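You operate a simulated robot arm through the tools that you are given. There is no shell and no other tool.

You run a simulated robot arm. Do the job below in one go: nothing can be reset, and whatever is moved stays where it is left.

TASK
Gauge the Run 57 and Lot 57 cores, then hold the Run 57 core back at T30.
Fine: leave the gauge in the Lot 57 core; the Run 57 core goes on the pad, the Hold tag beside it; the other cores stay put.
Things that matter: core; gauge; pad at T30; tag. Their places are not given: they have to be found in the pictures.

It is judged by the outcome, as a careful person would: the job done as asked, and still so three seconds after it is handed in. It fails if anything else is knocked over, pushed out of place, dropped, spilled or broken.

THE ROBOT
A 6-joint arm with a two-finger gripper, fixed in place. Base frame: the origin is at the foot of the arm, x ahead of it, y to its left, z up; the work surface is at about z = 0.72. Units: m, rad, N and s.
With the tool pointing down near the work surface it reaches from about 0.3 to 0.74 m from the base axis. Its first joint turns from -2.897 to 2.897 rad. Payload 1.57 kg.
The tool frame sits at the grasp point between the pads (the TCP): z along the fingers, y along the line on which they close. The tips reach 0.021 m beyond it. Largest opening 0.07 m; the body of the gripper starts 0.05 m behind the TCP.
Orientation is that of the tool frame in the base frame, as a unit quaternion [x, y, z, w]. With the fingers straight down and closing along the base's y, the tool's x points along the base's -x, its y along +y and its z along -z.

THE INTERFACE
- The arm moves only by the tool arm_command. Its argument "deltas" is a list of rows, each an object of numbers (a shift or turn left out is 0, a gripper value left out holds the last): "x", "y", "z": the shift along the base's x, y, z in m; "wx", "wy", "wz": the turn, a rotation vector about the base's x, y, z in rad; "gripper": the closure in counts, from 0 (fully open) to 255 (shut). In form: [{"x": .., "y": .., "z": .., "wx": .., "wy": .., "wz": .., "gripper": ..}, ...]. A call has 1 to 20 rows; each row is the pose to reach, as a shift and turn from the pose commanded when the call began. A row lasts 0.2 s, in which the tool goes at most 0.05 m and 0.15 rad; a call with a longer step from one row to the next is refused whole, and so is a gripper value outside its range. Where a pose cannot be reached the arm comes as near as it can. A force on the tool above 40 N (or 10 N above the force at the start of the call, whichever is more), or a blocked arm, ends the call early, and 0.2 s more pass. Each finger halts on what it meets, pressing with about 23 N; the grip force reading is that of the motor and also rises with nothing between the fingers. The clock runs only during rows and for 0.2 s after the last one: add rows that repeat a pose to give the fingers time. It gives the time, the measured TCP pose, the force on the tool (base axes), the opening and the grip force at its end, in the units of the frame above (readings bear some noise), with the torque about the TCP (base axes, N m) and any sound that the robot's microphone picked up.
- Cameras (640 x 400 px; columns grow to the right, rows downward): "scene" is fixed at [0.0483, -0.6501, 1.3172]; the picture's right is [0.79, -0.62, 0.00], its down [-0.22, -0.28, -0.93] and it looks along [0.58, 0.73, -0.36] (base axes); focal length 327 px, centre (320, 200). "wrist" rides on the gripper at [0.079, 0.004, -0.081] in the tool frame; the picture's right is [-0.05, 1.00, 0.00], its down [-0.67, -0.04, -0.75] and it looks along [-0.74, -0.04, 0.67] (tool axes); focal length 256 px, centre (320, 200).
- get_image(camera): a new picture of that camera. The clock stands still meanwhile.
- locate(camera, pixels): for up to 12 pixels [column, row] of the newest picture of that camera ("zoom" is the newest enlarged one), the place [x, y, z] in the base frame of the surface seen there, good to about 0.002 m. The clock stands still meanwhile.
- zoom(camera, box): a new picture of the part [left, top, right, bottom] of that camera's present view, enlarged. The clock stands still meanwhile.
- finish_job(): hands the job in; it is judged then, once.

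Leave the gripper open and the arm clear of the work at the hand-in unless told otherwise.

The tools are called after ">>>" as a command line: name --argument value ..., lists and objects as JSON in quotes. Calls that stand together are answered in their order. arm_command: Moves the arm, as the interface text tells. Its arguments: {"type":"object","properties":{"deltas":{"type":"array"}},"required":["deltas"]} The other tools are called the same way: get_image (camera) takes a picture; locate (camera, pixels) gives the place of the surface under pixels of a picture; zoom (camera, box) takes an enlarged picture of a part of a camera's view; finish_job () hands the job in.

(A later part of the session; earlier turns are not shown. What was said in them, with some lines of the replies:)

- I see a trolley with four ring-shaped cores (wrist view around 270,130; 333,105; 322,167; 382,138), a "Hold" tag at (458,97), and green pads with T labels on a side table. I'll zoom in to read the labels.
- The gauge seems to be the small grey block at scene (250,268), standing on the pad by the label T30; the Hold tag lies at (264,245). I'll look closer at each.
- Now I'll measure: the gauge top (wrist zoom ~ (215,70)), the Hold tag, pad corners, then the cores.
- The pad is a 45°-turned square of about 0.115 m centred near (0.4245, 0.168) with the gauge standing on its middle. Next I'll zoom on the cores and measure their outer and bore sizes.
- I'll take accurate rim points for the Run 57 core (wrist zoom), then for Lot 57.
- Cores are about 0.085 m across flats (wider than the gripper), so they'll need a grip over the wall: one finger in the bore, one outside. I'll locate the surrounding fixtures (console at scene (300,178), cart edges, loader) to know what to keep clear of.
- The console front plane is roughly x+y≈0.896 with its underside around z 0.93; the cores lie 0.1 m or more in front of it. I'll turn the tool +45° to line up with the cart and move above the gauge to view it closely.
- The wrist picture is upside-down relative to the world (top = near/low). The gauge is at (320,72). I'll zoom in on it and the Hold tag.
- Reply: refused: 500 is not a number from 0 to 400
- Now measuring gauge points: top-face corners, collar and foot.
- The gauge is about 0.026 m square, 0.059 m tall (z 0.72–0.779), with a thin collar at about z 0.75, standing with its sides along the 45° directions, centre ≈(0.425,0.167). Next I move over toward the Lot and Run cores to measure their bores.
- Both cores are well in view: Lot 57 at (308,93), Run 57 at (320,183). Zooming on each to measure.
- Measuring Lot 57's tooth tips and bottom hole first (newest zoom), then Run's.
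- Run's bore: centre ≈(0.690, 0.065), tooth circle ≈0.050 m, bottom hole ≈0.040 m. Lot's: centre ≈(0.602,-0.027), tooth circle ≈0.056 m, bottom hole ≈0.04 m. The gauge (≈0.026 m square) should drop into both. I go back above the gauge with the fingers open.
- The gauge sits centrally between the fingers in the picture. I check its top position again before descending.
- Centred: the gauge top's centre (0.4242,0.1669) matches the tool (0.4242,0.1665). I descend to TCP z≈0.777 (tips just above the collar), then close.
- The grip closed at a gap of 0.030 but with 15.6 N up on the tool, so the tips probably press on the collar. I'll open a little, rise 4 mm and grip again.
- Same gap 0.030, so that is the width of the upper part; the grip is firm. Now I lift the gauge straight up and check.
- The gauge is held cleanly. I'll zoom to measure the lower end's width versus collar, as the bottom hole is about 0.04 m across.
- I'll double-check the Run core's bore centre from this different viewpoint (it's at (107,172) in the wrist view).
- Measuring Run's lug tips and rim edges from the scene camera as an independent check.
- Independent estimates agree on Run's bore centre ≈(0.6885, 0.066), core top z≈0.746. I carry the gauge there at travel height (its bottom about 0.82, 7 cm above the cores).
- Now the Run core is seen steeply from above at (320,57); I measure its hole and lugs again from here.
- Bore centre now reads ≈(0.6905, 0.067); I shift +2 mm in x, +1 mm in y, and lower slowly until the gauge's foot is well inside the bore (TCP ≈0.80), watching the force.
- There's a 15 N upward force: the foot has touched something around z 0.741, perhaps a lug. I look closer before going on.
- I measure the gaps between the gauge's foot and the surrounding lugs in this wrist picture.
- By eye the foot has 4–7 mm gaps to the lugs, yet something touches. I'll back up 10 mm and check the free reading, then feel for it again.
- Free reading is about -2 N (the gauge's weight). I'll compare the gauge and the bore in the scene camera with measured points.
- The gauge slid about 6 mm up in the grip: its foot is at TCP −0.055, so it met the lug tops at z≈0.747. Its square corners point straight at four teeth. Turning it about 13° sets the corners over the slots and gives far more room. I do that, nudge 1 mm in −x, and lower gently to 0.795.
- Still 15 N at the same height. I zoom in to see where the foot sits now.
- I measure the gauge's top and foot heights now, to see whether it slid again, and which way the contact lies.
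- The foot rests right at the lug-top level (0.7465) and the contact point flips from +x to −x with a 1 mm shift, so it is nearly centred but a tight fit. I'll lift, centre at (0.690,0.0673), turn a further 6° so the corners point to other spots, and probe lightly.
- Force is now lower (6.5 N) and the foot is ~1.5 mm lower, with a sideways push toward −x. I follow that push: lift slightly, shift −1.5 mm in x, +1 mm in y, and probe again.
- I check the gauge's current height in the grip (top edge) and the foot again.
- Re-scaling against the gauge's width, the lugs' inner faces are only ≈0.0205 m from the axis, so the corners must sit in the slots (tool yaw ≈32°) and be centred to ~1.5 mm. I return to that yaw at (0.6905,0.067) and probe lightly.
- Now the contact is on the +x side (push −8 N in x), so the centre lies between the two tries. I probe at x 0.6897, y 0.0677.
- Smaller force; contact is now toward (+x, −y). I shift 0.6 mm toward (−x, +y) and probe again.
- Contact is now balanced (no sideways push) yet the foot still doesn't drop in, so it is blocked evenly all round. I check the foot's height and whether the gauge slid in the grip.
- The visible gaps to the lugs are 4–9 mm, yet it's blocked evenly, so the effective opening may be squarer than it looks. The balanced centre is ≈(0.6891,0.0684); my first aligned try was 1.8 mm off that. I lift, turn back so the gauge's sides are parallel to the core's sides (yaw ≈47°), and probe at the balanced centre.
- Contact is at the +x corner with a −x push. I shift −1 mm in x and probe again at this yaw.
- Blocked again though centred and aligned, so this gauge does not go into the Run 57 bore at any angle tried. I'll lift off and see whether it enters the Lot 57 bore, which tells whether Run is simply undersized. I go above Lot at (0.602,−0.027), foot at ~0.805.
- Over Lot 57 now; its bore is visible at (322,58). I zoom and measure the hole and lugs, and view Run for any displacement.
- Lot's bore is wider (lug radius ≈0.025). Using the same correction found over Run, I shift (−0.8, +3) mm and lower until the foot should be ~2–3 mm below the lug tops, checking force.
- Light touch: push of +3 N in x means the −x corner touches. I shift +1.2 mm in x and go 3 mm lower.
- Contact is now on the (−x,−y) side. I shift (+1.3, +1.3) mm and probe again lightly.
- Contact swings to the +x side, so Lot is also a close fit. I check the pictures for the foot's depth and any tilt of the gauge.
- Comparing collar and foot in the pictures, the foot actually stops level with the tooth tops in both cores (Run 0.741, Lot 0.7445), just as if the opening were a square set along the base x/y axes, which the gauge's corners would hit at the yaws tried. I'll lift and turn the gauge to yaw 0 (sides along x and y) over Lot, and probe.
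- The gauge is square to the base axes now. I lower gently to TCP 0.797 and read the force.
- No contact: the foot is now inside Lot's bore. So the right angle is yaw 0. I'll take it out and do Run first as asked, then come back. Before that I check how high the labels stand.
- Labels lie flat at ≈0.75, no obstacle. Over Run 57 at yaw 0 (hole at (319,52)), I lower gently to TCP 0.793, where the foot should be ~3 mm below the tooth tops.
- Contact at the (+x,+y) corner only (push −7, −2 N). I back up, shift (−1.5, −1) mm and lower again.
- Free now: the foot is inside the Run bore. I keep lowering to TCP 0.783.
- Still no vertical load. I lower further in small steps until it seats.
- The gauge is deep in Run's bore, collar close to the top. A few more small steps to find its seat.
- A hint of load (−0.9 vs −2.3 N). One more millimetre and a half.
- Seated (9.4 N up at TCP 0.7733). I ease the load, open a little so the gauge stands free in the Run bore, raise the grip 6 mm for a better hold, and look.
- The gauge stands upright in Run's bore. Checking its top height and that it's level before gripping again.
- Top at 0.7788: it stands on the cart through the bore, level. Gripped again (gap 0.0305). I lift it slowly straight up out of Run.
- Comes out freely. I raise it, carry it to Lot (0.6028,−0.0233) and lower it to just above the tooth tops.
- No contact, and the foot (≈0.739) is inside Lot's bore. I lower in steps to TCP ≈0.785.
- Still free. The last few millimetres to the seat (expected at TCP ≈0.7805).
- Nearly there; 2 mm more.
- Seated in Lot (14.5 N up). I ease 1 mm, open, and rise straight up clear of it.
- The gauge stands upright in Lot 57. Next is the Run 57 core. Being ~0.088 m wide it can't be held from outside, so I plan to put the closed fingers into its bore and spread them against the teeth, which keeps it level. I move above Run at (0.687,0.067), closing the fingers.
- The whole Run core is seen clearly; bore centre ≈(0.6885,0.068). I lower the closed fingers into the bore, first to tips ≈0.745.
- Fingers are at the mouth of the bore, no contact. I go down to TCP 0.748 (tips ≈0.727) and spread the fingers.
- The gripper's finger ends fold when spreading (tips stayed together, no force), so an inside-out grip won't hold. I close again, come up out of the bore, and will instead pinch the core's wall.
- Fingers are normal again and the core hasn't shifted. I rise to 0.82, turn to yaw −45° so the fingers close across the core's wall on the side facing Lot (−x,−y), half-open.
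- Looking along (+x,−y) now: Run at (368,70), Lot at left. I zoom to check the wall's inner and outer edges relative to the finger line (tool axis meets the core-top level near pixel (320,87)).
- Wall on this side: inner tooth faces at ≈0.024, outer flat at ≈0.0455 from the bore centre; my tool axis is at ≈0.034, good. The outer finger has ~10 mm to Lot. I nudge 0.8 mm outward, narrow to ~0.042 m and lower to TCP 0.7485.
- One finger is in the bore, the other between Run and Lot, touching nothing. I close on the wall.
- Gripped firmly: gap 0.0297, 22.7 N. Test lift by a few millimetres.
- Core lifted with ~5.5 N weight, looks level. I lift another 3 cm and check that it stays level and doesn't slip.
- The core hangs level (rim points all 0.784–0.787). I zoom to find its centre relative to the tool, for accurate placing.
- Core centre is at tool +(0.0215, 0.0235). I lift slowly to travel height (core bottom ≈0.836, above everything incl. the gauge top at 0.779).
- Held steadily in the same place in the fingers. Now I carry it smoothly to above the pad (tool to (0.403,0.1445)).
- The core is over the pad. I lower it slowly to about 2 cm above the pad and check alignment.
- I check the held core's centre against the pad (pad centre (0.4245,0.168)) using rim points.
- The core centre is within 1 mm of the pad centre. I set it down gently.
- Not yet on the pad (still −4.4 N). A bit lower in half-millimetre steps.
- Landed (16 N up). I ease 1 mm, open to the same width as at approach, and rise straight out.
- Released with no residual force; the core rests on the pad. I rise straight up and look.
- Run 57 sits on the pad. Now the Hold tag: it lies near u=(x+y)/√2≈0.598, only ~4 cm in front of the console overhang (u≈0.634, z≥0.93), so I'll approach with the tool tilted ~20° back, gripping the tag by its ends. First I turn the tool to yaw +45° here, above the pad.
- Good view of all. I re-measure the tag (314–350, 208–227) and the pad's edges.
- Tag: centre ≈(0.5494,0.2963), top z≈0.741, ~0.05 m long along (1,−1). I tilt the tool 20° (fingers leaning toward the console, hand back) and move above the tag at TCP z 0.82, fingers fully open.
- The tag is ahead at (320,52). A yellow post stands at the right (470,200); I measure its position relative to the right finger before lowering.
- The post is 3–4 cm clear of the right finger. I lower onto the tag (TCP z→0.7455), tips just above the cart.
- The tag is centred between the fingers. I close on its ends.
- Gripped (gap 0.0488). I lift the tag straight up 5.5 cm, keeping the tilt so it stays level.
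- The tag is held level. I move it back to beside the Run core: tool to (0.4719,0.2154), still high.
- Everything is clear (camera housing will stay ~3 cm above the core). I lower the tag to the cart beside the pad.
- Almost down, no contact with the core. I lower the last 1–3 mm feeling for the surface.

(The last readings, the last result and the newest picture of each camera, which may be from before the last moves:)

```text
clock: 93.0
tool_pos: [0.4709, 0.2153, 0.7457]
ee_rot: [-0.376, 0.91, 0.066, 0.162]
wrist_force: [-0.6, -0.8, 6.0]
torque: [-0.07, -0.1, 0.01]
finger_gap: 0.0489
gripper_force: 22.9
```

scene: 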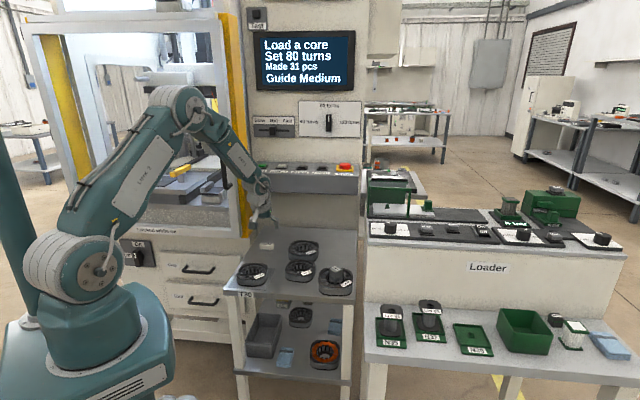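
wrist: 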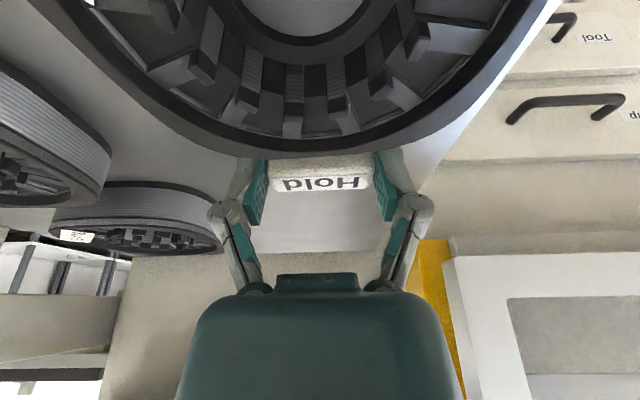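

Touchdown (6 N). I open the fingers and rise straight up.

>>> arm_command --deltas '[{"z": 0.0005, "gripper": 60}, {"z": 0.0005, "gripper": 20}, {"z": 0.0005, "gripper": 0}, {"z": 0.0005, "gripper": 0}, {"z": 0.012, "gripper": 0}, {"z": 0.035, "gripper": 0}, {"z": 0.07, "gripper": 0}, {"z": 0.11, "gripper": 0}, {"z": 0.11, "gripper": 0}]'

>>> get_image --camera "wrist"

>>> zoom --camera "scene" --box '[210, 210, 365, 305]'

```text
clock: 95.0
tool_pos: [0.4689, 0.2149, 0.8558]
ee_rot: [-0.377, 0.91, 0.066, 0.16]
wrist_force: [-0.6, 0.1, 0.3]
torque: [0.03, 0.0, -0.02]
finger_gap: 0.0698
gripper_force: 0.0
```

```text
taken
```

wrist: 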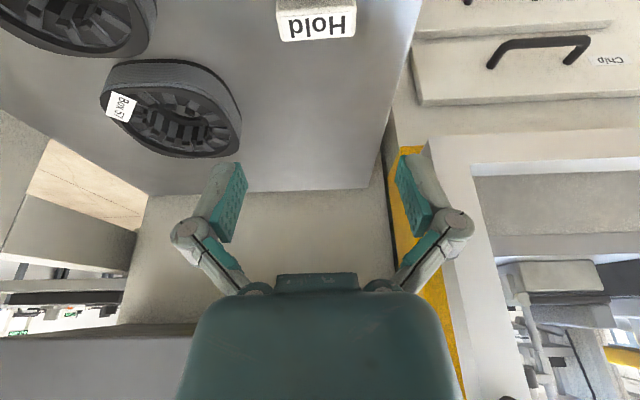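

```text
4.13 times, centred on (288, 258) of scene
```

zoom: 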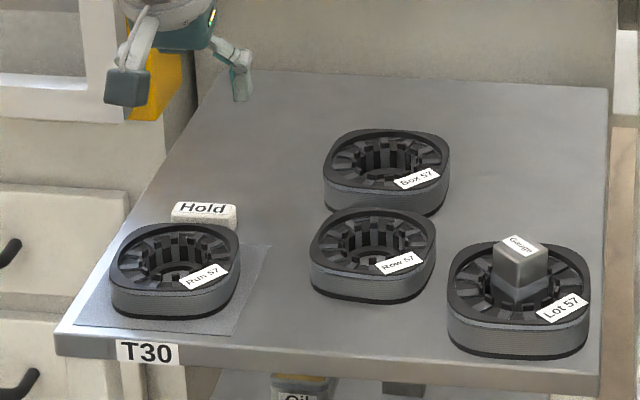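

The tag stands beside the Run core, next to the pad. I now untilt and withdraw up and back, clear of the work.

>>> arm_command --deltas '[{"x": -0.005, "y": -0.012, "z": 0.03, "wx": -0.05, "wy": 0.05, "gripper": 0}, {"x": -0.012, "y": -0.03, "z": 0.06, "wx": -0.1, "wy": 0.1}, {"x": -0.02, "y": -0.05, "z": 0.09, "wx": -0.15, "wy": 0.15}, {"x": -0.03, "y": -0.075, "z": 0.12, "wx": -0.2, "wy": 0.2}, {"x": -0.04, "y": -0.1, "z": 0.15, "wx": -0.247, "wy": 0.247}, {"x": -0.05, "y": -0.12, "z": 0.18, "wx": -0.247, "wy": 0.247}, {"x": -0.058, "y": -0.135, "z": 0.2, "wx": -0.247, "wy": 0.247}, {"x": -0.058, "y": -0.135, "z": 0.2, "wx": -0.247, "wy": 0.247}]'

>>> get_image --camera "wrist"

>>> get_image --camera "scene"

```text
clock: 96.8
tool_pos: [0.4125, 0.0797, 1.0549]
ee_rot: [-0.383, 0.924, 0.0, 0.001]
wrist_force: [-0.5, 0.6, 0.8]
torque: [0.03, 0.02, 0.0]
finger_gap: 0.07
gripper_force: 0.2
```

```text
taken
```

wrist: 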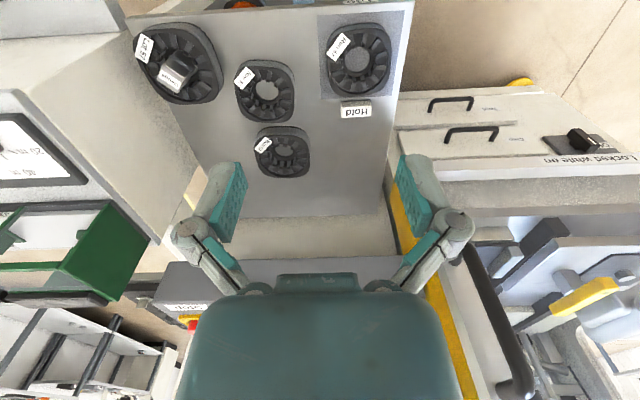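

```text
taken
```

scene: 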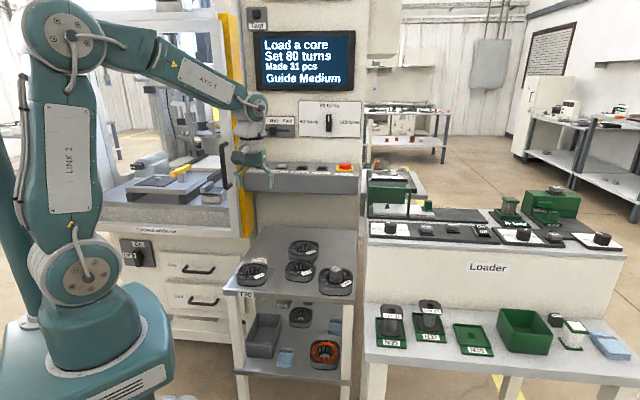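

A final close check of the layout from above: gauge in Lot, Run on the pad, tag beside it, Row and Box in place.

>>> zoom --camera "wrist" --box '[120, 5, 420, 190]'

>>> zoom --camera "scene" --box '[220, 225, 365, 310]'

>>> locate --camera "wrist" --pixels '[[181, 72], [357, 62], [355, 110], [265, 92], [284, 152], [335, 103], [372, 103], [320, 15], [408, 10], [318, 97], [172, 55]]'

```text
2.13 times, centred on (270, 98) of wrist
```

zoom: 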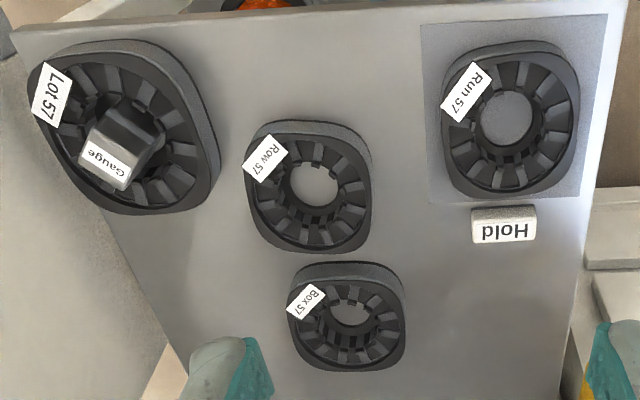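

```text
4.41 times, centred on (292, 268) of scene
```

zoom: 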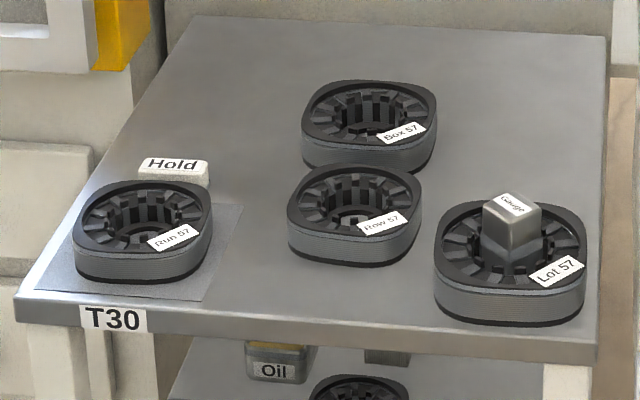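

```text
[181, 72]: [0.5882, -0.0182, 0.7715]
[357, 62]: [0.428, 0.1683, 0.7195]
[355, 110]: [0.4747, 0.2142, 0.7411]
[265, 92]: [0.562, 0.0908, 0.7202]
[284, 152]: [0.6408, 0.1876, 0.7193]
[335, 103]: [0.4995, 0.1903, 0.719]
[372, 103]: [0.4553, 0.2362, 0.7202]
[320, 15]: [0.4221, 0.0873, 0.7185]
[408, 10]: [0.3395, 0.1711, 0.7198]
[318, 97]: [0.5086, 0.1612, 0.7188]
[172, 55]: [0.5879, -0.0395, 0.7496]
```

Everything is in place:
- The gauge stands upright in Lot 57.
- Run 57 is centred on the T30 pad.
- The Hold tag is next to Run 57, at (0.475, 0.214).
- Row 57 and Box 57 are where they were.
- The gripper is open and the arm is clear.

I hand the job in.

>>> finish_job

```text
The job is handed in.
```

I gauged both cores and moved Run 57 to hold at T30. I've handed the job in, but I don't have the judge's result.

- **Gauge:** it went fully into Run 57 and then Lot 57, down to the cart surface. It is standing upright in Lot 57.
- **Run 57 core:** it is on the T30 pad, within about 1 mm of the pad's centre.
- **Hold tag:** it is beside the Run 57 core, just off the pad edge, about 1.7 cm from the core.
- **Other cores:** Row 57 and Box 57 were not touched and look to be where they started.

The gauge first stopped at the tooth tops of both cores. It pressed on them with up to about 16 N, and one try in Run 57 was pushed back by a corner contact. Once I turned it square to the robot's x/y axes and re-centred it, it went in. I saw no shift of either core in the pictures.

I also tried holding Run 57 by spreading the fingers inside its bore. That didn't grip, so I carried it by its wall instead.

The gripper is open and the arm is clear of the work.
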